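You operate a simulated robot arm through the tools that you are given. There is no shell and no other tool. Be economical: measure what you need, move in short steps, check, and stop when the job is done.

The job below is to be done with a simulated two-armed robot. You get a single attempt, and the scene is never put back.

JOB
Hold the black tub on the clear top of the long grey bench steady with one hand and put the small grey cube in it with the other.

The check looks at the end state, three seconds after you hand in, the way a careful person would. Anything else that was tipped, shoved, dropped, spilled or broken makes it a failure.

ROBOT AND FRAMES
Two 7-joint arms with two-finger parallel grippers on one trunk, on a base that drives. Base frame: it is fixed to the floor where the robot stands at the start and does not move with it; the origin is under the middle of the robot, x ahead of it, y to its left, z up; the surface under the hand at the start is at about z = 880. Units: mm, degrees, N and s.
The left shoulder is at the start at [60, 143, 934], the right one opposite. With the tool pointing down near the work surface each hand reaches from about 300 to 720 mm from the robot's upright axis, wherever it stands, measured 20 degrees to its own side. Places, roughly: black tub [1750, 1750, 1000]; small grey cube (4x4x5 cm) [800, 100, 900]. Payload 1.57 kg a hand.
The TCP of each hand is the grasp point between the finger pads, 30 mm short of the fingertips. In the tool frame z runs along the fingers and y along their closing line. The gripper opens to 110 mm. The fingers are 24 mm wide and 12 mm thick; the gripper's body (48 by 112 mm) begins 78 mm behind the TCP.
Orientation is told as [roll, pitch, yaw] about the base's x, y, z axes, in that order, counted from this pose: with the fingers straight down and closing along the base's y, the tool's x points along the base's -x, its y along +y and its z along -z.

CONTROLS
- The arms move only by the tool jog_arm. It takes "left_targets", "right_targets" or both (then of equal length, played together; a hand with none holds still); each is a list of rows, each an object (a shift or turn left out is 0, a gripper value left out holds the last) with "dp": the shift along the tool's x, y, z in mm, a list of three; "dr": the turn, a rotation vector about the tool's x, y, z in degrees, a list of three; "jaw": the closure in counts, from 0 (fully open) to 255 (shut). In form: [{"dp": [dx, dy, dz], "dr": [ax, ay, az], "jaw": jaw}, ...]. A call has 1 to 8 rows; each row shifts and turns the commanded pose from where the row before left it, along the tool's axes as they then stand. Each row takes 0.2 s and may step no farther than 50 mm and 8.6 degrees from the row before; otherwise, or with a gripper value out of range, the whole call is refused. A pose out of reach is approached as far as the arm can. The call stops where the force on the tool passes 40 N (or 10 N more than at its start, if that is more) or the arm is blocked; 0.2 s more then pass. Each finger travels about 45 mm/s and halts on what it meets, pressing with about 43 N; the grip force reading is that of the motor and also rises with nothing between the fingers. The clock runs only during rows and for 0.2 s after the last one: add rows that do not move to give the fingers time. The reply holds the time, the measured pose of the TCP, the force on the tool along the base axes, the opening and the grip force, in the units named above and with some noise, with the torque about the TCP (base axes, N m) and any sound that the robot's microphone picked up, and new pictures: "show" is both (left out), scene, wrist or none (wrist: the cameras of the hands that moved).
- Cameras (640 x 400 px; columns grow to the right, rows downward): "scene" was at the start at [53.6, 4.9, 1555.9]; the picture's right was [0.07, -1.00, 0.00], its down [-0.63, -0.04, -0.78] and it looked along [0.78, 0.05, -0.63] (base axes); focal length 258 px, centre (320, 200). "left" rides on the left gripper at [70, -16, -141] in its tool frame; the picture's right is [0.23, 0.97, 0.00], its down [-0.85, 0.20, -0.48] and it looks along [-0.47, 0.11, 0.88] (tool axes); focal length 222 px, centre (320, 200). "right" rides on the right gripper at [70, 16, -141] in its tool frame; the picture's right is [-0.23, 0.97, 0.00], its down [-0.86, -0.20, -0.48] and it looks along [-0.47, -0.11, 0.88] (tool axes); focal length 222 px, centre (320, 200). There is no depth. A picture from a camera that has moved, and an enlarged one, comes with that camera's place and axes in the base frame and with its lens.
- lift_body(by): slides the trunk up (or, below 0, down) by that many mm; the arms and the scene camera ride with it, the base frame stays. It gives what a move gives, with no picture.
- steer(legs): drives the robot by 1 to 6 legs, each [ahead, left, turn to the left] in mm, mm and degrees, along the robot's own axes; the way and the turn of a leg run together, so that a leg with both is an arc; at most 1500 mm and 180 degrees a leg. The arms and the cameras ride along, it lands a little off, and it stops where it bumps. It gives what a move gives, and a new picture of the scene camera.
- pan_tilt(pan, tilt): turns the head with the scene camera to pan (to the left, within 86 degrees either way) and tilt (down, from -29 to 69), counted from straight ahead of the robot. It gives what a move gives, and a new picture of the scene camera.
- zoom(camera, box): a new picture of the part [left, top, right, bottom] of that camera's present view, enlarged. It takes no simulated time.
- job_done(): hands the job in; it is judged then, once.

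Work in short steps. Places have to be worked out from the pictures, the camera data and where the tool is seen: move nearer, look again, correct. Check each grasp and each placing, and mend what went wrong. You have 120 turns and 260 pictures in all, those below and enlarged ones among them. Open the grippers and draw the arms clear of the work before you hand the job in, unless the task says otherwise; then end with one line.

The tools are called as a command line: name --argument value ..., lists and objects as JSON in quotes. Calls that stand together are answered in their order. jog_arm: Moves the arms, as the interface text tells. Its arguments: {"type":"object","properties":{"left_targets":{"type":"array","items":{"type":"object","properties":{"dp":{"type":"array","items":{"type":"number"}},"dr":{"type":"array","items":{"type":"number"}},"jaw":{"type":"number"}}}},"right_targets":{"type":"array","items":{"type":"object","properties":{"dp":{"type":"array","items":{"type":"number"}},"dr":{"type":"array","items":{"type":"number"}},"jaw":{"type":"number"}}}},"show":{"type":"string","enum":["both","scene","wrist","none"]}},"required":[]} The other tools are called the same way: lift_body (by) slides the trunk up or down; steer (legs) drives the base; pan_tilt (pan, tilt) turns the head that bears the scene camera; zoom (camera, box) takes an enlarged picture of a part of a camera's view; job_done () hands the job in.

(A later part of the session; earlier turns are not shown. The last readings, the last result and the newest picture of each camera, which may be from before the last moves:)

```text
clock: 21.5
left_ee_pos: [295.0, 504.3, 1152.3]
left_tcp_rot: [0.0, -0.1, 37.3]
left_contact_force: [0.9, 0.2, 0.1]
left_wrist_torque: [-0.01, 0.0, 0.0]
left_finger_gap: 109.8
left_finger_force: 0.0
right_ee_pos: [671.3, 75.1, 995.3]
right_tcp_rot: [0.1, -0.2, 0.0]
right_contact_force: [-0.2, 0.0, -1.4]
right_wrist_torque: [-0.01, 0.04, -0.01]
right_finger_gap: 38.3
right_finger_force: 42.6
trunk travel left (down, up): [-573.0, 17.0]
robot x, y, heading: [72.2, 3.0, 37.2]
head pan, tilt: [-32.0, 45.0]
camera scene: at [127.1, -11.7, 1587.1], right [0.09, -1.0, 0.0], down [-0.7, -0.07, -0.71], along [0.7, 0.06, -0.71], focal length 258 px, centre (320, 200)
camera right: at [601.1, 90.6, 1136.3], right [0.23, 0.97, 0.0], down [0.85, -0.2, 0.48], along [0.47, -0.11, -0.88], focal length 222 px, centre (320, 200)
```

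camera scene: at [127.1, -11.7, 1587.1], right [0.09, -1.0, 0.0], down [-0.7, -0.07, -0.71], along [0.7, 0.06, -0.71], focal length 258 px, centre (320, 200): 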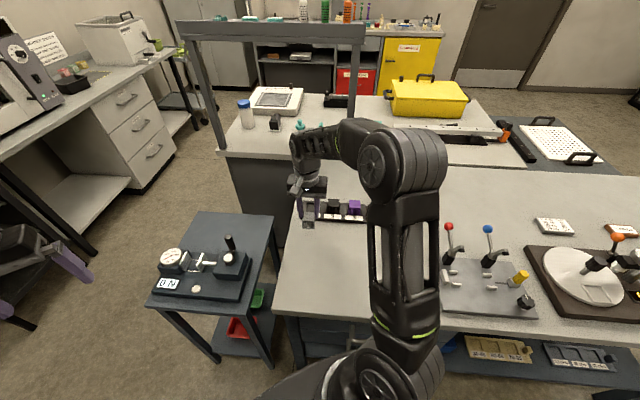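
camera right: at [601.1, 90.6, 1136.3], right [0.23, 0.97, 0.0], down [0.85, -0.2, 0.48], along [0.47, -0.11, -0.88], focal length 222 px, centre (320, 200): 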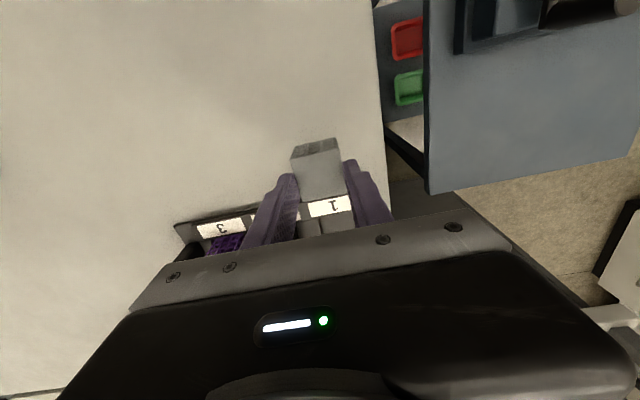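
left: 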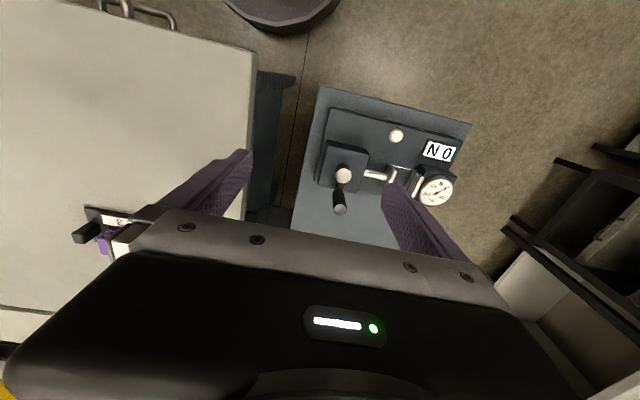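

Still held. I lower to find the bench surface.

jog_arm --right_targets '[{"dp": [0, 0, 20]}, {"dp": [0, 0, 20]}, {"dp": [0, 0, 5]}, {"dp": [0, 0, 4]}, {"dp": [0, 0, 4]}, {}]' --show "wrist"

zoom --camera "scene" --box '[270, 160, 390, 235]'

```text
clock: 22.9
left_ee_pos: [293.0, 503.1, 1154.1]
left_tcp_rot: [-0.1, -0.2, 37.2]
left_contact_force: [-0.1, -0.2, 1.0]
left_wrist_torque: [-0.03, 0.02, -0.02]
left_finger_gap: 109.9
left_finger_force: 0.0
right_ee_pos: [672.0, 76.3, 945.0]
right_tcp_rot: [0.4, -0.5, 0.1]
right_contact_force: [1.2, -3.0, 37.7]
right_wrist_torque: [-0.18, 0.43, 0.01]
right_finger_gap: 38.7
right_finger_force: 43.1
trunk travel left (down, up): [-573.0, 17.0]
robot x, y, heading: [73.0, 0.4, 37.3]
head pan, tilt: [-32.0, 45.0]
camera right: at [600.7, 90.6, 1086.6], right [0.23, 0.97, 0.01], down [0.85, -0.2, 0.49], along [0.47, -0.1, -0.87], focal length 222 px, centre (320, 200)
```

right: 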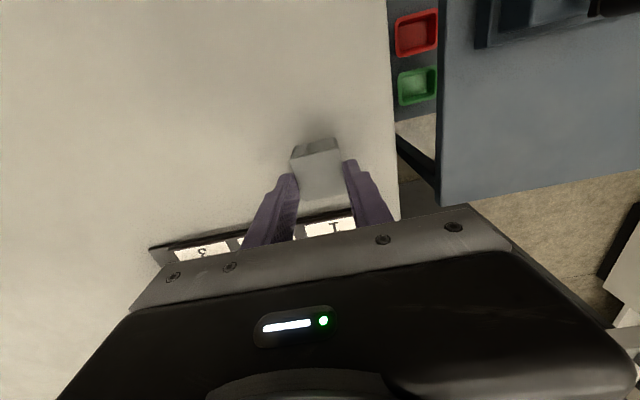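

```text
5.33 times, centred on (330, 198) of scene
camera zoom: at [122.9, -12.8, 1587.8], right [0.09, -1.0, 0.0], down [-0.7, -0.06, -0.71], along [0.71, 0.07, -0.71], focal length 1376 px, centre (267, 213)
```

zoom: 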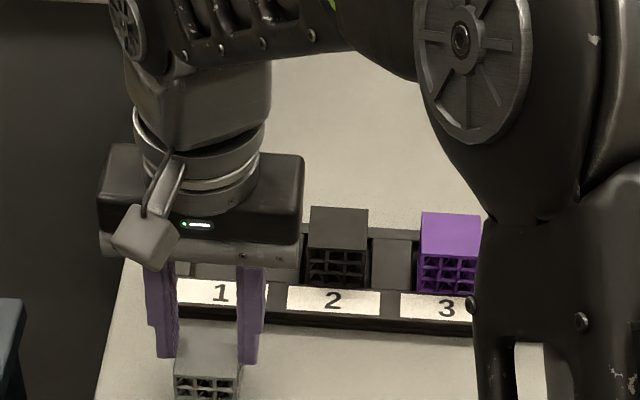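

It stands on the bench (surface ≈ z 875). I open, descend 30 mm and grip deeper.

jog_arm --right_targets '[{"dp": [0, 0, -5]}, {"jaw": 115}, {}, {}, {}]' --show "wrist"

zoom --camera "right" --box '[220, 110, 420, 235]'

```text
clock: 24.1
left_ee_pos: [295.2, 503.9, 1153.3]
left_tcp_rot: [0.0, 0.0, 37.3]
left_contact_force: [-0.8, 0.2, 0.0]
left_wrist_torque: [-0.01, 0.02, -0.03]
left_finger_gap: 109.8
left_finger_force: 0.1
right_ee_pos: [671.7, 74.8, 946.1]
right_tcp_rot: [0.1, -0.1, 0.1]
right_contact_force: [0.1, 0.5, -0.5]
right_wrist_torque: [-0.02, 0.0, 0.02]
right_finger_gap: 60.2
right_finger_force: 0.0
trunk travel left (down, up): [-573.0, 17.0]
robot x, y, heading: [72.6, 2.2, 37.4]
head pan, tilt: [-32.0, 45.0]
camera right: at [602.6, 91.3, 1087.6], right [0.23, 0.97, 0.0], down [0.85, -0.2, 0.48], along [0.47, -0.11, -0.88], focal length 222 px, centre (320, 200)
```

right: 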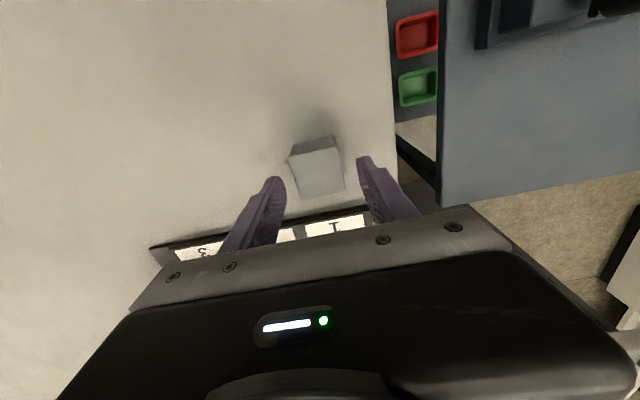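

```text
3.20 times, centred on (320, 172) of right
camera zoom: at [602.6, 91.3, 1087.6], right [0.23, 0.97, 0.0], down [0.85, -0.2, 0.48], along [0.47, -0.11, -0.88], focal length 711 px, centre (320, 288)
```

zoom: 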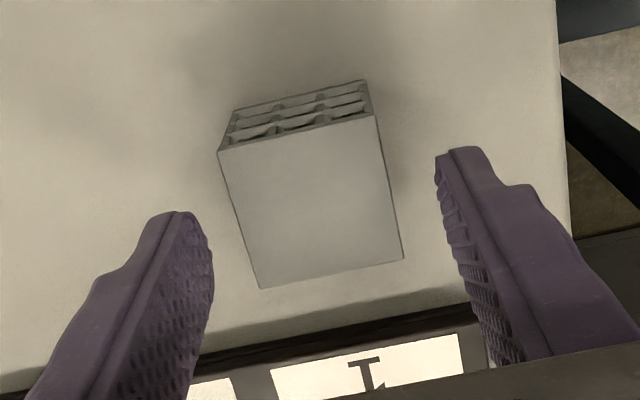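

Cube centre [671, 74], top ≈ 913. I descend 38 mm around it and close fully.

jog_arm --right_targets '[{"dp": [0, -1, 15]}, {"dp": [0, 0, 15]}, {"dp": [0, 0, 8]}, {"jaw": 255}, {}, {}, {}]' --show "wrist"

```text
clock: 25.7
left_ee_pos: [293.6, 501.8, 1154.1]
left_tcp_rot: [0.1, -0.1, 37.2]
left_contact_force: [0.4, 0.5, 0.2]
left_wrist_torque: [0.02, -0.03, 0.0]
left_finger_gap: 109.9
left_finger_force: 0.1
right_ee_pos: [672.2, 71.9, 910.5]
right_tcp_rot: [0.2, -0.3, -0.1]
right_contact_force: [4.1, -10.9, 27.1]
right_wrist_torque: [-0.95, 0.17, 0.18]
right_finger_gap: 39.3
right_finger_force: 39.0
trunk travel left (down, up): [-573.0, 17.0]
robot x, y, heading: [70.7, -0.7, 37.6]
head pan, tilt: [-32.0, 45.0]
camera right: at [602.0, 87.7, 1051.6], right [0.23, 0.97, 0.0], down [0.85, -0.2, 0.48], along [0.47, -0.11, -0.88], focal length 222 px, centre (320, 200)
```

right: 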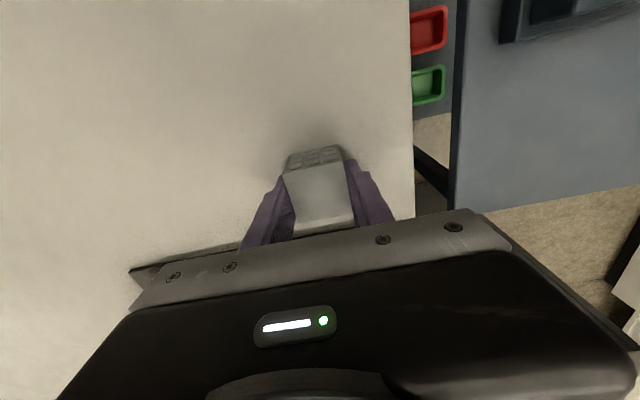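

The tips reach the bench (z≈880), so the grip is deep. I lift and retract.

jog_arm --right_targets '[{"dp": [0, 0, -15]}, {"dp": [0, 0, -30]}, {"dp": [0, 0, -40]}, {"dp": [20, 0, -40]}, {"dp": [40, 0, -20]}, {"dp": [40, 0, 0]}, {}]'

zoom --camera "right" --box '[220, 110, 420, 235]'

```text
clock: 27.3
left_ee_pos: [294.4, 504.2, 1153.6]
left_tcp_rot: [0.0, 0.0, 37.3]
left_contact_force: [-0.3, 0.4, 0.2]
left_wrist_torque: [0.0, -0.02, 0.0]
left_finger_gap: 109.8
left_finger_force: 0.1
right_ee_pos: [572.4, 78.2, 1052.5]
right_tcp_rot: [0.2, -0.1, 0.1]
right_contact_force: [-0.3, 0.3, -0.3]
right_wrist_torque: [-0.02, -0.01, 0.05]
right_finger_gap: 38.9
right_finger_force: 43.2
trunk travel left (down, up): [-573.0, 17.0]
robot x, y, heading: [72.7, 0.4, 37.5]
head pan, tilt: [-32.0, 45.0]
camera scene: at [127.2, -11.7, 1587.1], right [0.09, -1.0, 0.0], down [-0.7, -0.07, -0.71], along [0.7, 0.06, -0.71], focal length 258 px, centre (320, 200)
camera right: at [502.0, 93.2, 1195.0], right [0.23, 0.97, 0.0], down [0.85, -0.2, 0.48], along [0.47, -0.11, -0.88], focal length 222 px, centre (320, 200)
```

scene: 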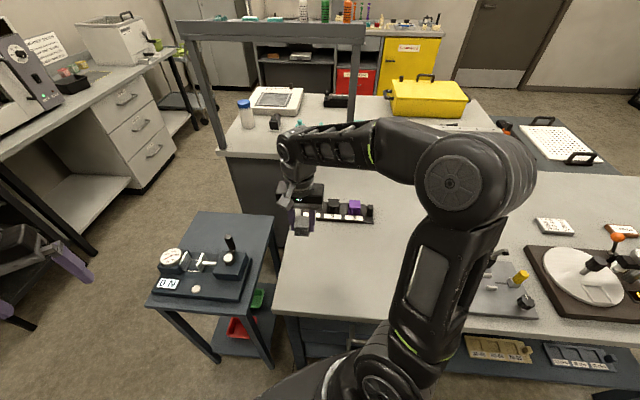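
right: 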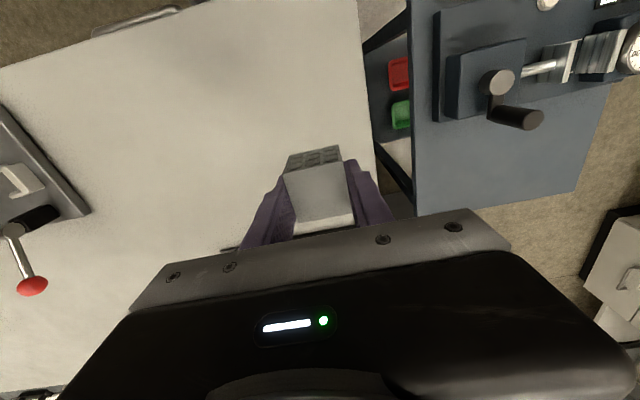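

```text
3.20 times, centred on (320, 172) of right
camera zoom: at [502.0, 93.2, 1195.0], right [0.23, 0.97, 0.0], down [0.85, -0.2, 0.48], along [0.47, -0.11, -0.88], focal length 711 px, centre (320, 288)
```

zoom: 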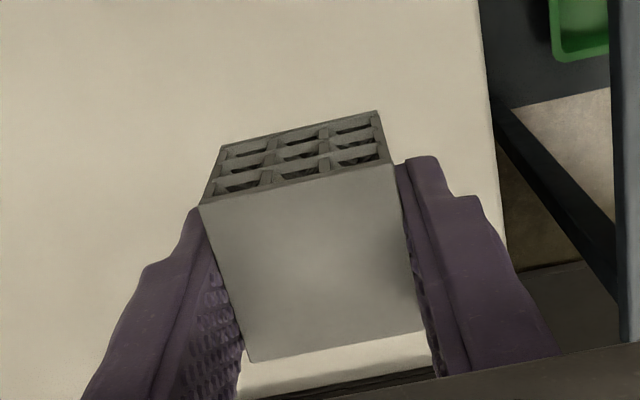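

Good deep grip. Now I tuck both hands in a little before driving to the left bench.

jog_arm --right_targets '[{"dp": [40, 0, -20]}, {"dp": [40, 0, -20]}, {"dr": [0, 0, -8]}, {"dr": [0, 0, -8]}, {"dr": [0, 0, -8]}, {"dr": [0, 0, -8]}, {}]' --left_targets '[{"dp": [40, 0, 0]}, {"dp": [40, 0, 0]}, {"dp": [40, 0, 0]}, {}, {}, {}, {}]' --show "wrist"

steer --legs '[[-100, 0, 0], [0, 0, 52]]'

pan_tilt --pan -45 --tilt 40

```text
clock: 28.9
left_ee_pos: [198.8, 432.4, 1153.6]
left_tcp_rot: [0.1, -0.1, 37.3]
left_contact_force: [0.7, 0.1, 0.4]
left_wrist_torque: [0.02, 0.02, 0.0]
left_finger_gap: 109.8
left_finger_force: 0.1
right_ee_pos: [491.7, 74.8, 1093.5]
right_tcp_rot: [0.1, -0.2, 32.2]
right_contact_force: [0.5, 0.6, -0.4]
right_wrist_torque: [-0.01, 0.04, -0.03]
right_finger_gap: 39.3
right_finger_force: 42.6
trunk travel left (down, up): [-573.0, 17.0]
robot x, y, heading: [69.7, -0.5, 37.4]
head pan, tilt: [-32.0, 45.0]
camera right: at [423.6, 50.3, 1234.5], right [-0.33, 0.95, 0.0], down [0.83, 0.29, 0.48], along [0.45, 0.16, -0.88], focal length 222 px, centre (320, 200)
camera left: at [152.4, 376.8, 1294.1], right [-0.77, 0.64, 0.0], down [0.56, 0.68, 0.48], along [0.31, 0.37, -0.88], focal length 222 px, centre (320, 200)
```

right: 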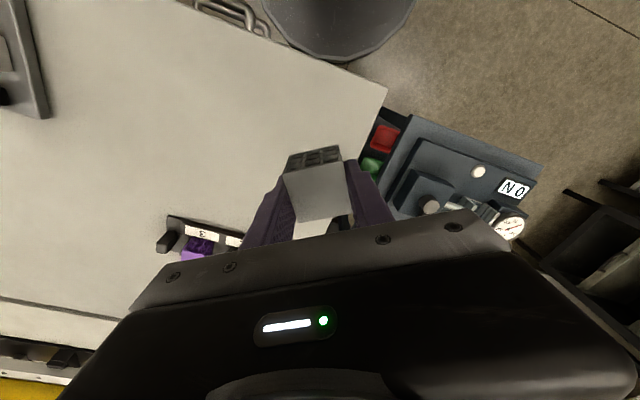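
left: 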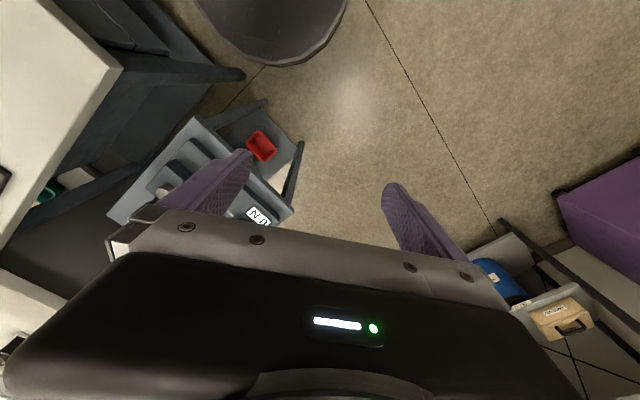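

```text
clock: 32.4
left_ee_pos: [-267.9, 308.3, 1152.7]
left_tcp_rot: [0.0, 0.0, 88.7]
left_contact_force: [-0.2, -0.2, -0.6]
left_wrist_torque: [0.0, 0.02, 0.0]
left_finger_gap: 110.4
left_finger_force: 0.0
right_ee_pos: [196.0, 315.6, 1093.1]
right_tcp_rot: [0.0, -0.2, 83.6]
right_contact_force: [0.9, -0.8, 0.1]
right_wrist_torque: [0.0, 0.04, 0.0]
right_finger_gap: 39.0
right_finger_force: 42.7
trunk travel left (down, up): [-573.0, 17.0]
robot x, y, heading: [-9.0, -59.0, 88.6]
head pan, tilt: [-32.0, 45.0]
camera scene: at [33.8, -23.5, 1587.2], right [0.84, -0.55, 0.0], down [-0.39, -0.59, -0.71], along [0.39, 0.59, -0.71], focal length 258 px, centre (320, 200)
```

scene: 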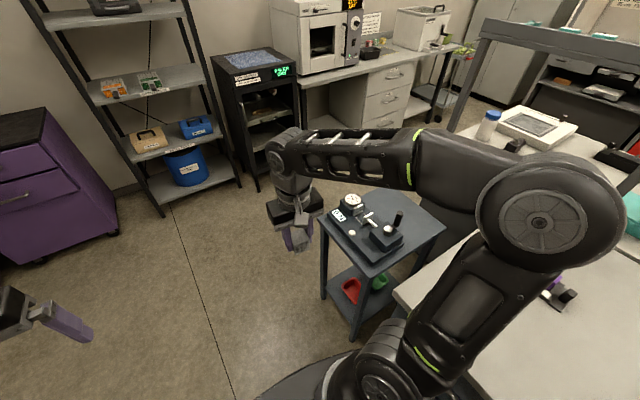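

```text
clock: 33.1
left_ee_pos: [-267.9, 309.9, 1151.6]
left_tcp_rot: [0.0, 0.1, 88.6]
left_contact_force: [-0.6, -0.5, 0.7]
left_wrist_torque: [-0.01, 0.0, 0.0]
left_finger_gap: 109.9
left_finger_force: 0.1
right_ee_pos: [194.8, 314.7, 1093.4]
right_tcp_rot: [0.1, -0.2, 83.5]
right_contact_force: [-0.5, -0.1, -0.4]
right_wrist_torque: [-0.04, 0.01, 0.01]
right_finger_gap: 38.9
right_finger_force: 43.2
trunk travel left (down, up): [-573.0, 17.0]
robot x, y, heading: [-10.0, -64.1, 88.6]
head pan, tilt: [-45.0, 40.0]
camera scene: at [50.7, -32.6, 1594.4], right [0.69, -0.72, 0.0], down [-0.46, -0.44, -0.77], along [0.55, 0.53, -0.64], focal length 258 px, centre (320, 200)
```

scene: 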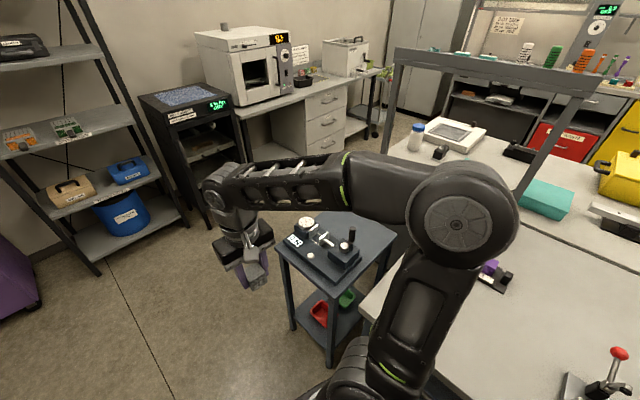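

Path ahead (+y) is clear. I drive ahead 980 mm.

steer --legs '[[980, 0, 1.4]]'

pan_tilt --pan -75 --tilt 40

```text
clock: 38.2
left_ee_pos: [-274.8, 1289.0, 1151.9]
left_tcp_rot: [0.0, 0.0, 90.5]
left_contact_force: [-0.1, 0.2, 0.1]
left_wrist_torque: [-0.01, -0.03, -0.02]
left_finger_gap: 110.1
left_finger_force: 0.0
right_ee_pos: [188.3, 1309.4, 1091.3]
right_tcp_rot: [0.2, -0.1, 85.3]
right_contact_force: [-0.8, 1.0, -0.1]
right_wrist_torque: [0.0, -0.01, 0.03]
right_finger_gap: 39.0
right_finger_force: 43.4
trunk travel left (down, up): [-573.0, 17.0]
robot x, y, heading: [-4.2, 927.1, 90.7]
head pan, tilt: [-45.0, 40.0]
camera scene: at [55.4, 958.5, 1594.4], right [0.71, -0.7, 0.0], down [-0.45, -0.46, -0.77], along [0.54, 0.55, -0.64], focal length 258 px, centre (320, 200)
```

scene: 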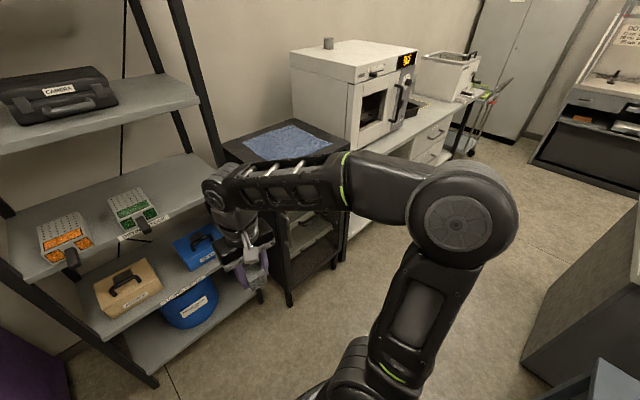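

```text
clock: 39.2
left_ee_pos: [-274.6, 1290.3, 1151.3]
left_tcp_rot: [0.0, 0.0, 90.6]
left_contact_force: [0.0, 0.3, 0.3]
left_wrist_torque: [0.01, 0.01, 0.0]
left_finger_gap: 110.2
left_finger_force: 0.0
right_ee_pos: [189.3, 1309.8, 1093.0]
right_tcp_rot: [0.1, -0.3, 85.4]
right_contact_force: [-0.7, 0.3, -0.1]
right_wrist_torque: [-0.02, 0.0, -0.02]
right_finger_gap: 39.1
right_finger_force: 42.9
trunk travel left (down, up): [-573.0, 17.0]
robot x, y, heading: [0.1, 924.2, 90.5]
head pan, tilt: [-75.0, 40.0]
camera scene: at [77.8, 920.2, 1594.4], right [0.27, -0.96, 0.0], down [-0.62, -0.17, -0.77], along [0.74, 0.21, -0.64], focal length 258 px, centre (320, 200)
```

scene: 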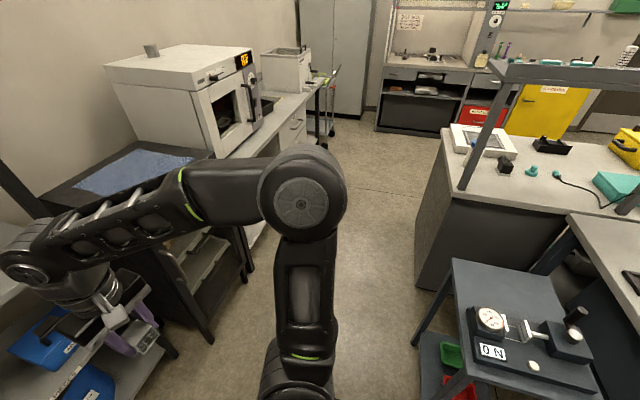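

The aisle is about 1 m wide and clear. I strafe right along it in two steps, facing the left bench.

steer --legs '[[0, -1000, -0.5]]'

pan_tilt --pan -35 --tilt 35

```text
clock: 44.5
left_ee_pos: [756.7, 1293.3, 1152.5]
left_tcp_rot: [0.0, 0.0, 89.0]
left_contact_force: [-0.4, -0.3, 0.0]
left_wrist_torque: [-0.01, 0.0, -0.01]
left_finger_gap: 110.0
left_finger_force: 0.1
right_ee_pos: [1220.0, 1299.6, 1092.1]
right_tcp_rot: [0.1, -0.2, 83.8]
right_contact_force: [-0.1, -0.7, -0.6]
right_wrist_torque: [-0.01, 0.04, 0.02]
right_finger_gap: 38.9
right_finger_force: 43.0
trunk travel left (down, up): [-573.0, 17.0]
robot x, y, heading: [1024.5, 925.5, 89.2]
head pan, tilt: [-75.0, 40.0]
camera scene: at [1098.4, 914.3, 1594.4], right [0.24, -0.97, 0.0], down [-0.62, -0.16, -0.77], along [0.74, 0.19, -0.64], focal length 258 px, centre (320, 200)
```

scene: 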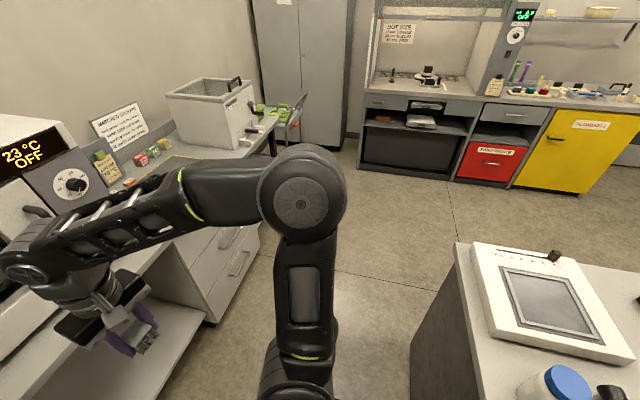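

```text
clock: 45.5
left_ee_pos: [756.8, 1292.7, 1151.9]
left_tcp_rot: [0.0, 0.0, 89.0]
left_contact_force: [0.8, 0.4, 0.1]
left_wrist_torque: [-0.02, 0.01, 0.01]
left_finger_gap: 109.9
left_finger_force: 0.0
right_ee_pos: [1220.3, 1301.2, 1092.5]
right_tcp_rot: [0.1, -0.2, 83.8]
right_contact_force: [-0.6, -0.1, -0.2]
right_wrist_torque: [0.04, -0.02, 0.01]
right_finger_gap: 38.9
right_finger_force: 42.9
trunk travel left (down, up): [-573.0, 17.0]
robot x, y, heading: [1017.0, 925.6, 89.0]
head pan, tilt: [-35.0, 35.0]
camera scene: at [1067.2, 964.9, 1602.0], right [0.81, -0.59, 0.0], down [-0.34, -0.46, -0.82], along [0.48, 0.66, -0.57], focal length 258 px, centre (320, 200)
```

scene: 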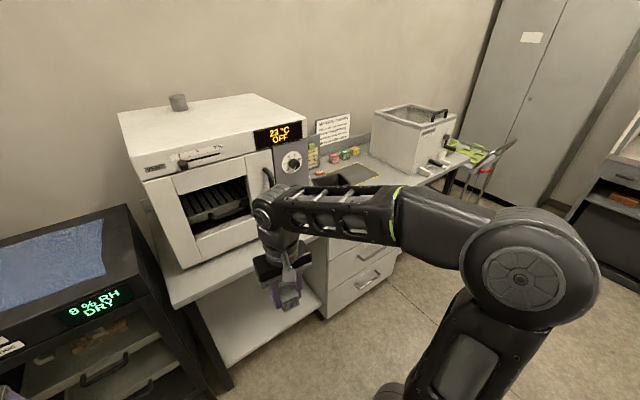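

I strafe a further 680 mm to stand in front of the tub and look at the bench.

steer --legs '[[0, -680, 1]]'

pan_tilt --pan 0 --tilt 40

```text
clock: 49.3
left_ee_pos: [1422.4, 1283.6, 1153.3]
left_tcp_rot: [0.0, 0.0, 90.9]
left_contact_force: [0.5, -0.5, 0.3]
left_wrist_torque: [0.01, 0.01, -0.01]
left_finger_gap: 110.0
left_finger_force: 0.1
right_ee_pos: [1884.9, 1306.9, 1092.6]
right_tcp_rot: [0.1, -0.2, 85.7]
right_contact_force: [-0.3, 0.9, -0.4]
right_wrist_torque: [0.0, 0.04, 0.03]
right_finger_gap: 39.0
right_finger_force: 43.4
trunk travel left (down, up): [-573.0, 17.0]
robot x, y, heading: [1696.9, 922.2, 90.8]
head pan, tilt: [-35.0, 35.0]
camera scene: at [1744.3, 965.9, 1601.9], right [0.83, -0.56, 0.0], down [-0.32, -0.47, -0.82], along [0.46, 0.68, -0.57], focal length 258 px, centre (320, 200)
```

scene: 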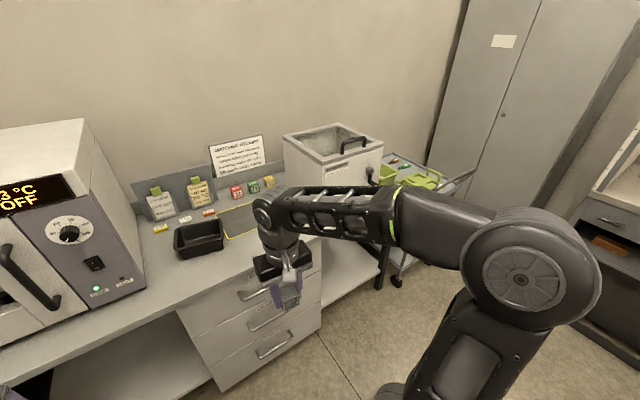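

```text
clock: 50.3
left_ee_pos: [1422.0, 1283.6, 1151.7]
left_tcp_rot: [0.0, 0.1, 91.0]
left_contact_force: [0.3, -0.6, -0.1]
left_wrist_torque: [0.04, 0.01, -0.02]
left_finger_gap: 110.1
left_finger_force: 0.2
right_ee_pos: [1884.1, 1308.1, 1092.9]
right_tcp_rot: [0.2, -0.1, 85.7]
right_contact_force: [-0.3, 0.2, -0.6]
right_wrist_torque: [-0.01, 0.01, 0.01]
right_finger_gap: 38.9
right_finger_force: 42.9
trunk travel left (down, up): [-573.0, 17.0]
robot x, y, heading: [1697.6, 920.4, 91.1]
head pan, tilt: [0.0, 40.0]
camera scene: at [1692.9, 978.0, 1594.4], right [1.0, 0.01, 0.0], down [0.01, -0.64, -0.77], along [-0.01, 0.77, -0.64], focal length 258 px, centre (320, 200)
```

scene: 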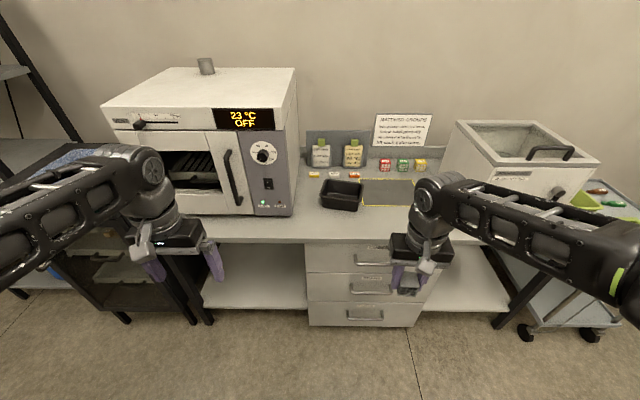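

I enlarge the tub area to measure.

zoom --camera "scene" --box '[270, 130, 450, 242]'

```text
3.56 times, centred on (360, 186) of scene
camera zoom: at [1692.9, 978.0, 1594.4], right [1.0, 0.01, 0.0], down [0.01, -0.64, -0.77], along [-0.01, 0.77, -0.64], focal length 918 px, centre (178, 250)
```

zoom: 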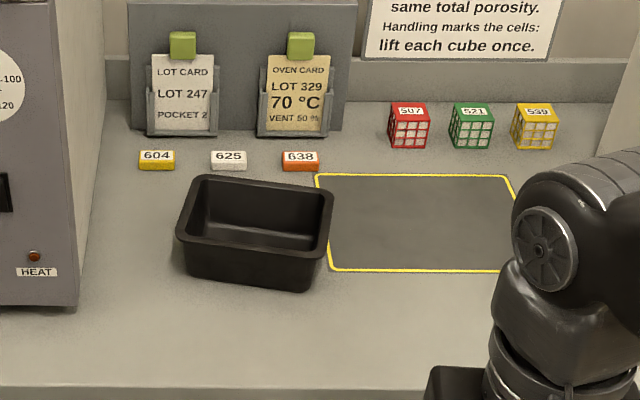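

The tub (rim ≈157×110 mm, turned about −10°) is centred near [1770, 1790], rim z≈965, with tags just behind it and the oven ~100 mm left. I drive nearer.

steer --legs '[[230, -50, -1]]'

pan_tilt --pan 0 --tilt 50

zoom --camera "scene" --box '[240, 90, 400, 190]'

```text
clock: 52.0
left_ee_pos: [1480.6, 1521.8, 1151.9]
left_tcp_rot: [0.0, 0.0, 89.4]
left_contact_force: [0.6, 1.3, 0.8]
left_wrist_torque: [-0.02, 0.0, 0.02]
left_finger_gap: 109.7
left_finger_force: 0.0
right_ee_pos: [1943.7, 1533.7, 1092.4]
right_tcp_rot: [0.2, -0.2, 84.3]
right_contact_force: [-0.6, 1.4, -0.4]
right_wrist_torque: [-0.04, 0.0, 0.02]
right_finger_gap: 38.9
right_finger_force: 42.0
trunk travel left (down, up): [-573.0, 17.0]
robot x, y, heading: [1745.7, 1154.7, 89.4]
head pan, tilt: [0.0, 40.0]
camera scene: at [1743.3, 1210.3, 1594.3], right [1.0, -0.01, 0.0], down [-0.01, -0.64, -0.77], along [0.01, 0.77, -0.64], focal length 258 px, centre (320, 200)
```

scene: 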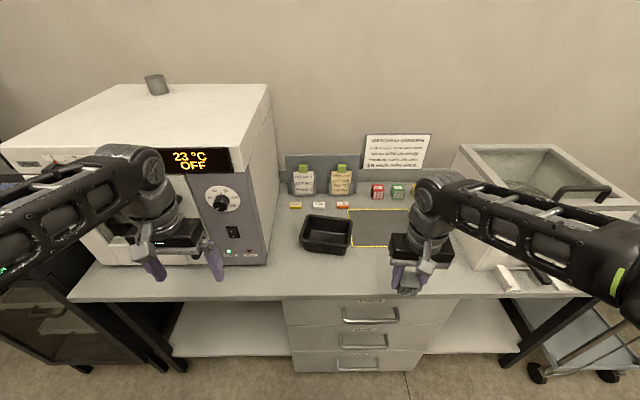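

```text
clock: 52.8
left_ee_pos: [1480.9, 1520.7, 1152.3]
left_tcp_rot: [0.0, 0.0, 89.5]
left_contact_force: [-0.2, -0.1, -0.1]
left_wrist_torque: [0.01, -0.02, 0.01]
left_finger_gap: 110.2
left_finger_force: 0.1
right_ee_pos: [1943.3, 1531.5, 1092.6]
right_tcp_rot: [0.0, -0.2, 84.3]
right_contact_force: [-0.7, 0.2, -1.4]
right_wrist_torque: [0.04, -0.02, 0.0]
right_finger_gap: 39.0
right_finger_force: 43.0
trunk travel left (down, up): [-573.0, 17.0]
robot x, y, heading: [1741.5, 1152.0, 89.3]
head pan, tilt: [0.0, 50.0]
camera scene: at [1742.9, 1200.7, 1580.3], right [1.0, -0.01, 0.0], down [-0.01, -0.77, -0.64], along [0.01, 0.64, -0.77], focal length 258 px, centre (320, 200)
```

scene: 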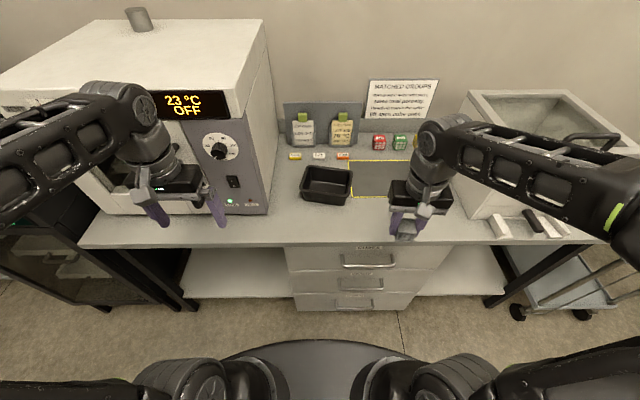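

```text
4.00 times, centred on (320, 140) of scene
camera zoom: at [1742.9, 1200.7, 1580.3], right [1.0, -0.01, 0.0], down [-0.01, -0.77, -0.64], along [0.01, 0.64, -0.77], focal length 1032 px, centre (320, 440)
```

zoom: 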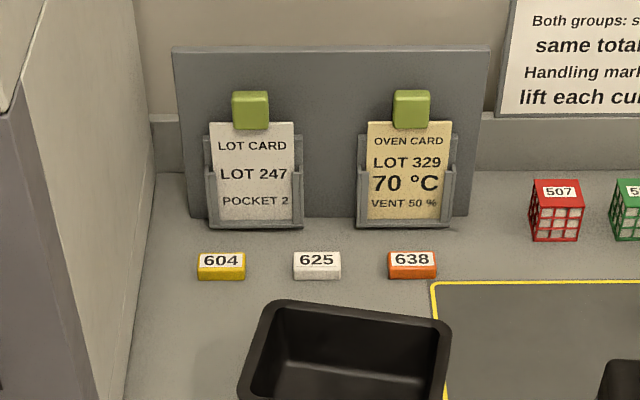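

I creep 50 mm nearer and enlarge the whole tub.

steer --legs '[[50, 0, 0]]'

zoom --camera "scene" --box '[260, 150, 400, 237]'

```text
clock: 53.7
left_ee_pos: [1481.2, 1572.3, 1152.6]
left_tcp_rot: [-0.1, 0.0, 89.4]
left_contact_force: [0.4, 1.0, -0.4]
left_wrist_torque: [-0.04, -0.02, -0.01]
left_finger_gap: 110.1
left_finger_force: 0.0
right_ee_pos: [1944.0, 1583.4, 1091.2]
right_tcp_rot: [0.0, -0.1, 84.2]
right_contact_force: [0.3, 0.8, -0.3]
right_wrist_torque: [-0.02, -0.05, -0.02]
right_finger_gap: 38.7
right_finger_force: 43.3
trunk travel left (down, up): [-573.0, 17.0]
robot x, y, heading: [1745.1, 1205.0, 89.1]
head pan, tilt: [0.0, 50.0]
camera scene: at [1743.5, 1252.5, 1580.1], right [1.0, -0.01, 0.0], down [-0.01, -0.77, -0.64], along [0.01, 0.64, -0.77], focal length 258 px, centre (320, 200)
```

scene: 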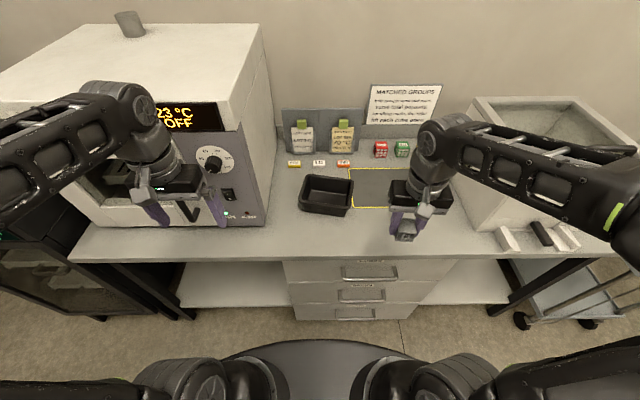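

```text
4.57 times, centred on (330, 194) of scene
camera zoom: at [1743.5, 1252.5, 1580.1], right [1.0, -0.01, 0.0], down [-0.01, -0.77, -0.64], along [0.01, 0.64, -0.77], focal length 1180 px, centre (274, 230)
```

zoom: 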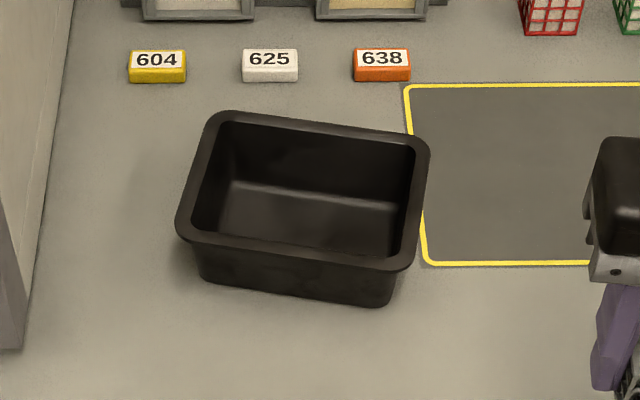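

Rim works out at z≈940, corners NL (1686,1782), NR (1843,1749), FR (1868,1866), FL (1714,1902). I bring the left hand across toward the tub's near-left wall, turn it to the wall and begin tilting it so its body stays toward the robot.

jog_arm --left_targets '[{"dp": [0, -48, 0], "jaw": 125}, {"dp": [0, -48, 0]}, {"dp": [0, -48, 0]}, {"dp": [0, -48, 0]}, {"dr": [0, 0, 6]}, {"dr": [0, 0, 6]}, {"dr": [0, -8, 0]}, {"dr": [0, -8, 0]}]' --show "none"

jog_arm --left_targets '[{"dr": [0, -8, 0]}, {"dr": [0, -8, 0]}, {"dr": [0, -8, 0]}, {}]'

```text
clock: 55.5
left_ee_pos: [1674.2, 1568.4, 1151.5]
left_tcp_rot: [-0.1, -16.2, 77.3]
left_contact_force: [0.6, 0.5, -0.6]
left_wrist_torque: [0.01, 0.0, -0.03]
left_finger_gap: 56.3
left_finger_force: 0.1
right_ee_pos: [1944.9, 1580.2, 1094.0]
right_tcp_rot: [0.0, -0.1, 84.2]
right_contact_force: [0.4, -0.8, -0.2]
right_wrist_torque: [0.02, 0.04, -0.02]
right_finger_gap: 38.7
right_finger_force: 43.2
trunk travel left (down, up): [-573.0, 17.0]
robot x, y, heading: [1743.3, 1200.7, 89.4]
head pan, tilt: [0.0, 50.0]
```

```text
clock: 56.5
left_ee_pos: [1672.3, 1569.6, 1152.3]
left_tcp_rot: [0.0, -40.1, 77.3]
left_contact_force: [0.3, 0.2, -0.6]
left_wrist_torque: [-0.03, 0.02, 0.0]
left_finger_gap: 56.0
left_finger_force: 0.0
right_ee_pos: [1944.4, 1581.9, 1092.1]
right_tcp_rot: [0.2, -0.1, 84.2]
right_contact_force: [-0.3, -0.3, -0.5]
right_wrist_torque: [0.01, -0.02, 0.03]
right_finger_gap: 39.1
right_finger_force: 42.9
trunk travel left (down, up): [-573.0, 17.0]
robot x, y, heading: [1749.6, 1208.1, 89.0]
head pan, tilt: [0.0, 50.0]
camera scene: at [1743.7, 1250.5, 1580.2], right [1.0, -0.01, 0.0], down [-0.01, -0.77, -0.64], along [0.01, 0.64, -0.77], focal length 258 px, centre (320, 200)
camera left: at [1657.4, 1423.9, 1216.0], right [-0.99, 0.04, -0.15], down [-0.12, 0.38, 0.92], along [0.1, 0.92, -0.37], focal length 222 px, centre (320, 200)
```

scene: 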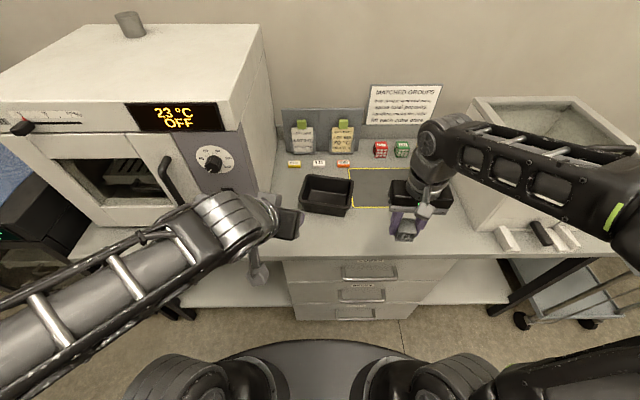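
left: 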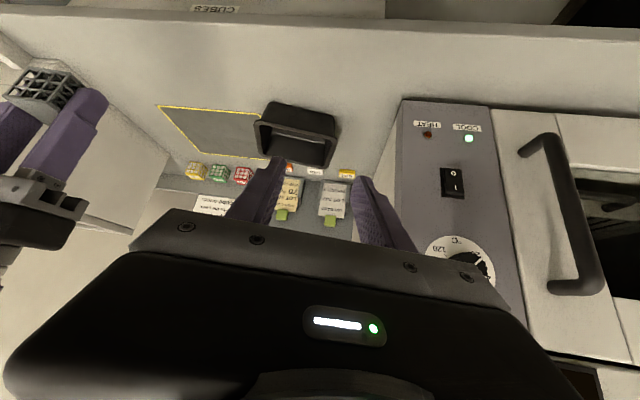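

The left wrist camera sees the tub well. I bring the left hand to ~50 mm short of the near-left wall, above the rim.

jog_arm --left_targets '[{"dp": [-11.7, 3.8, 38.2]}, {"dp": [-11.7, 3.8, 38.2]}, {"dp": [-11.7, 3.8, 38.2]}, {"dp": [-11.7, 3.8, 38.2]}, {"dp": [-11.7, 3.8, 38.2]}, {"dp": [-11.7, 3.8, 38.2]}, {}]'

zoom --camera "scene" --box '[250, 140, 390, 227]'

zoom --camera "left" --box '[200, 80, 440, 230]'

```text
clock: 58.1
left_ee_pos: [1695.2, 1772.1, 1023.2]
left_tcp_rot: [0.0, -40.0, 77.4]
left_contact_force: [1.1, -0.4, 0.8]
left_wrist_torque: [-0.02, 0.0, -0.03]
left_finger_gap: 56.2
left_finger_force: 0.1
right_ee_pos: [1944.9, 1581.8, 1093.1]
right_tcp_rot: [0.1, -0.2, 84.2]
right_contact_force: [0.0, -0.4, 0.1]
right_wrist_torque: [-0.02, 0.0, 0.01]
right_finger_gap: 38.9
right_finger_force: 42.3
trunk travel left (down, up): [-573.0, 17.0]
robot x, y, heading: [1746.2, 1202.2, 89.4]
head pan, tilt: [0.0, 50.0]
camera scene: at [1743.4, 1249.1, 1580.3], right [1.0, -0.01, 0.0], down [-0.01, -0.77, -0.64], along [0.01, 0.64, -0.77], focal length 258 px, centre (320, 200)
camera left: at [1679.6, 1627.2, 1085.9], right [-0.99, 0.04, -0.15], down [-0.12, 0.38, 0.92], along [0.1, 0.92, -0.37], focal length 222 px, centre (320, 200)
```

scene: 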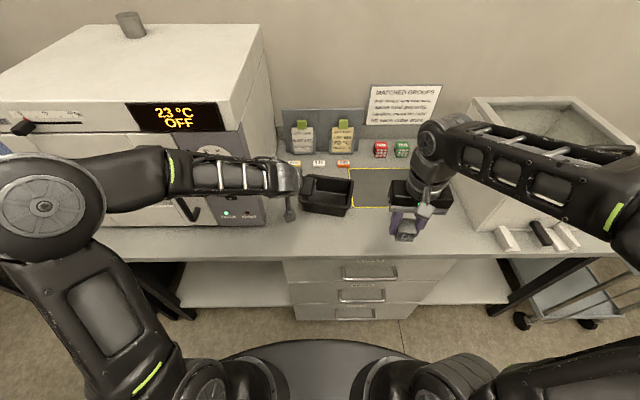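
left: 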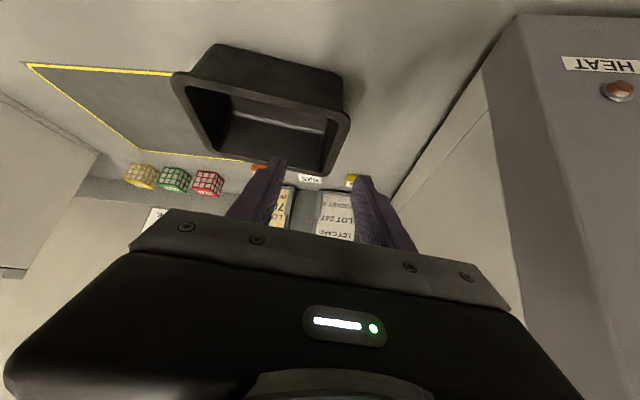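

```text
4.57 times, centred on (320, 184) of scene
camera zoom: at [1743.4, 1249.1, 1580.3], right [1.0, -0.01, 0.0], down [-0.01, -0.77, -0.64], along [0.01, 0.64, -0.77], focal length 1180 px, centre (320, 275)
```

zoom: 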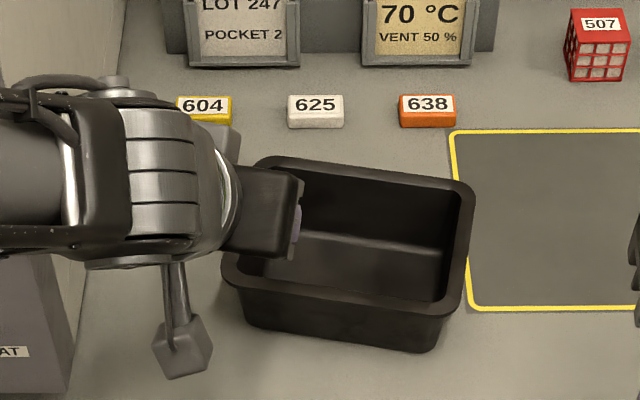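

```text
2.67 times, centred on (320, 155) of left
camera zoom: at [1679.6, 1627.2, 1085.9], right [-0.99, 0.04, -0.15], down [-0.12, 0.38, 0.92], along [0.1, 0.92, -0.37], focal length 592 px, centre (320, 320)
```

zoom: 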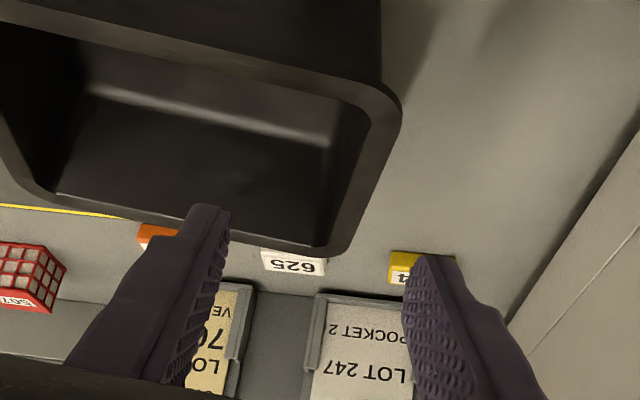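

The left forearm crosses close in front of the oven, so I shift the robot a little right and back before going lower; hands are well above everything.

steer --legs '[[-35, -60, 0]]'

jog_arm --left_targets '[{"dr": [0, 5, 0]}, {"dr": [0, 5, 0]}, {}]'

zoom --camera "scene" --box '[220, 120, 400, 232]'

```text
clock: 59.1
left_ee_pos: [1754.4, 1736.1, 1022.0]
left_tcp_rot: [0.0, -40.1, 77.2]
left_contact_force: [0.2, -0.3, 0.9]
left_wrist_torque: [0.0, 0.02, 0.02]
left_finger_gap: 56.0
left_finger_force: 0.1
right_ee_pos: [2005.3, 1546.1, 1092.7]
right_tcp_rot: [0.0, -0.1, 84.3]
right_contact_force: [0.2, 0.3, -0.6]
right_wrist_torque: [0.01, 0.06, 0.04]
right_finger_gap: 39.3
right_finger_force: 43.2
trunk travel left (down, up): [-573.0, 17.0]
robot x, y, heading: [1810.2, 1168.2, 89.4]
head pan, tilt: [0.0, 50.0]
camera scene: at [1804.2, 1213.7, 1580.3], right [1.0, -0.01, 0.0], down [-0.01, -0.77, -0.64], along [0.01, 0.64, -0.77], focal length 258 px, centre (320, 200)
```

scene: 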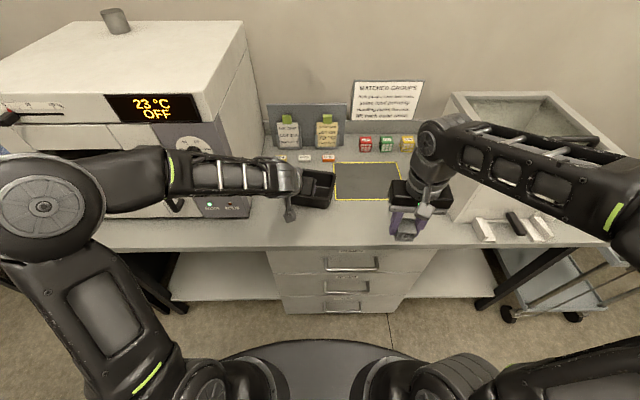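

```text
clock: 59.9
left_ee_pos: [1753.7, 1737.0, 1021.4]
left_tcp_rot: [0.0, -30.0, 77.3]
left_contact_force: [1.0, 0.0, -0.6]
left_wrist_torque: [0.04, -0.03, 0.04]
left_finger_gap: 56.4
left_finger_force: 0.1
right_ee_pos: [2002.9, 1545.5, 1091.8]
right_tcp_rot: [0.1, -0.2, 84.2]
right_contact_force: [-0.4, -0.8, 0.6]
right_wrist_torque: [-0.02, -0.02, 0.01]
right_finger_gap: 39.0
right_finger_force: 43.4
trunk travel left (down, up): [-573.0, 17.0]
robot x, y, heading: [1799.9, 1169.9, 89.3]
head pan, tilt: [0.0, 50.0]
camera scene: at [1802.5, 1214.5, 1580.2], right [1.0, -0.01, 0.0], down [-0.01, -0.77, -0.64], along [0.01, 0.64, -0.77], focal length 258 px, centre (320, 200)
camera left: at [1741.1, 1604.9, 1110.5], right [-0.99, 0.02, -0.11], down [-0.08, 0.53, 0.84], along [0.08, 0.85, -0.53], focal length 222 px, centre (320, 200)
```

scene: 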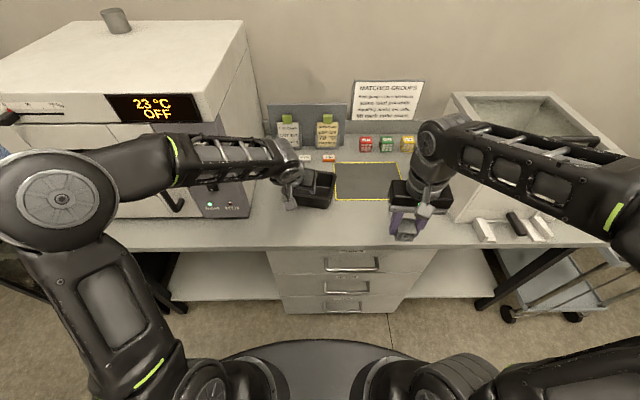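
left: 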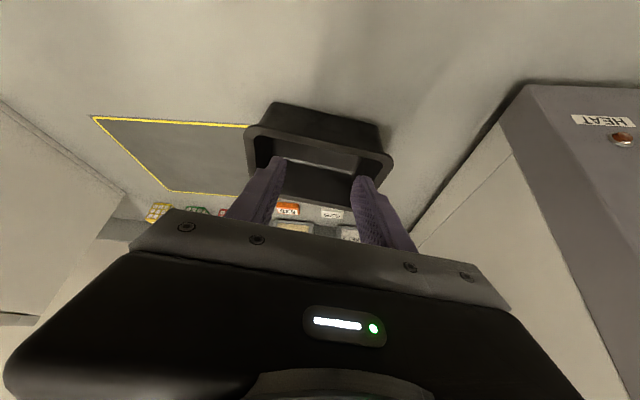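

```text
3.56 times, centred on (310, 176) of scene
camera zoom: at [1802.5, 1214.5, 1580.2], right [1.0, -0.01, 0.0], down [-0.01, -0.77, -0.64], along [0.01, 0.64, -0.77], focal length 918 px, centre (356, 285)
```

zoom: 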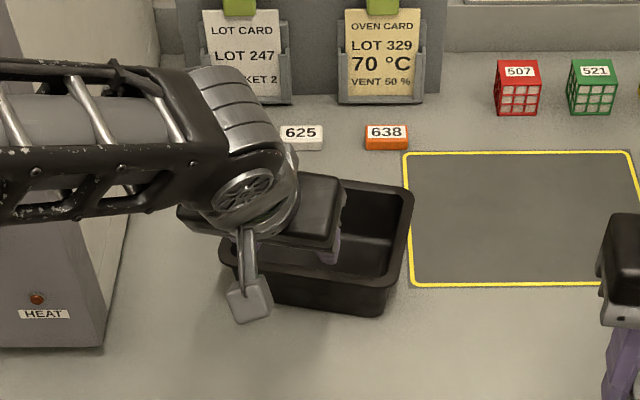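

The forearm now has good clearance from the oven. I measure the tub rim with the left wrist camera.

zoom --camera "left" --box '[230, 80, 430, 205]'

```text
3.20 times, centred on (330, 142) of left
camera zoom: at [1741.1, 1604.9, 1110.5], right [-0.99, 0.02, -0.11], down [-0.08, 0.53, 0.84], along [0.08, 0.85, -0.53], focal length 711 px, centre (288, 384)
```

zoom: 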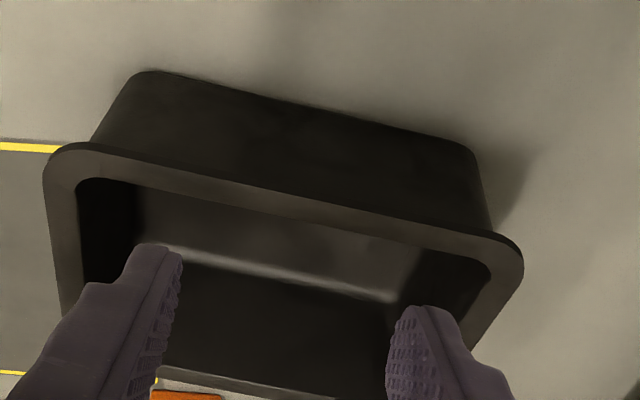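

Both cameras agree on the rim (z≈940, near-left corner (1686,1781)). I move the left hand over the left wall, tips still above the rim.

jog_arm --left_targets '[{"dp": [-10, 24, 20]}, {"dp": [-10, 24, 20]}, {"dp": [-10, 23, 19]}, {}]'

zoom --camera "left" --box '[220, 90, 420, 215]'

```text
clock: 60.9
left_ee_pos: [1697.6, 1807.8, 986.8]
left_tcp_rot: [0.0, -30.2, 77.3]
left_contact_force: [0.7, 0.0, 0.6]
left_wrist_torque: [0.0, 0.01, -0.03]
left_finger_gap: 55.9
left_finger_force: 0.1
right_ee_pos: [2003.0, 1545.2, 1092.5]
right_tcp_rot: [0.1, -0.3, 84.2]
right_contact_force: [-0.9, 0.0, -0.5]
right_wrist_torque: [0.04, 0.0, 0.01]
right_finger_gap: 39.1
right_finger_force: 42.8
trunk travel left (down, up): [-573.0, 17.0]
robot x, y, heading: [1803.4, 1169.0, 89.3]
head pan, tilt: [0.0, 50.0]
camera scene: at [1802.7, 1214.1, 1580.3], right [1.0, -0.01, 0.0], down [-0.01, -0.77, -0.64], along [0.01, 0.64, -0.77], focal length 258 px, centre (320, 200)
camera left: at [1685.3, 1675.7, 1073.0], right [-0.99, 0.02, -0.11], down [-0.08, 0.53, 0.84], along [0.08, 0.85, -0.53], focal length 222 px, centre (320, 200)
```

scene: 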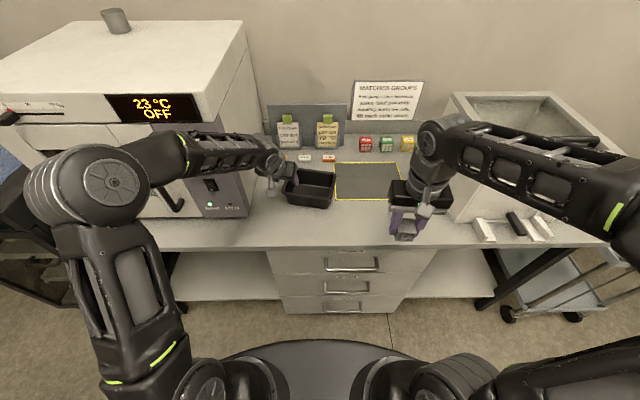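
left: 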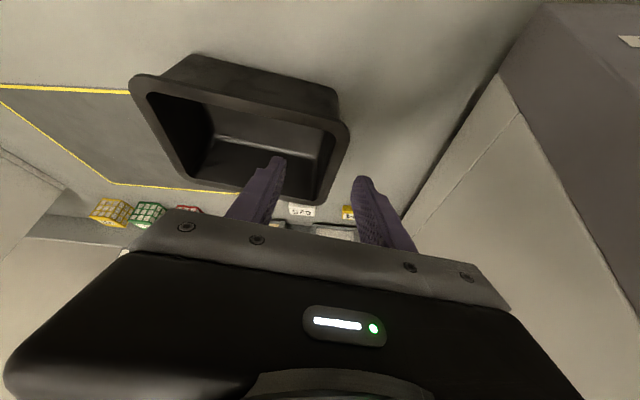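

```text
3.20 times, centred on (320, 152) of left
camera zoom: at [1685.3, 1675.7, 1073.0], right [-0.99, 0.02, -0.11], down [-0.08, 0.53, 0.84], along [0.08, 0.85, -0.53], focal length 711 px, centre (320, 352)
```

zoom: 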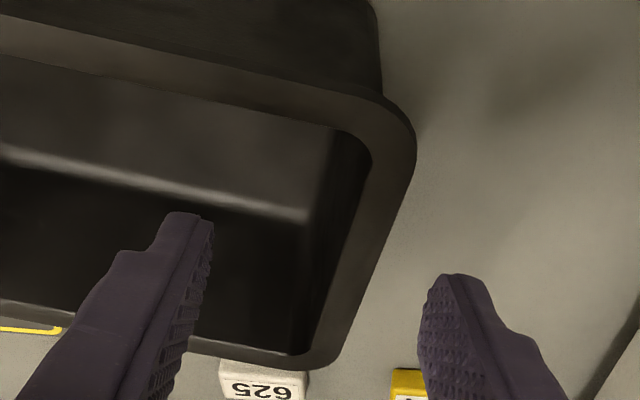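

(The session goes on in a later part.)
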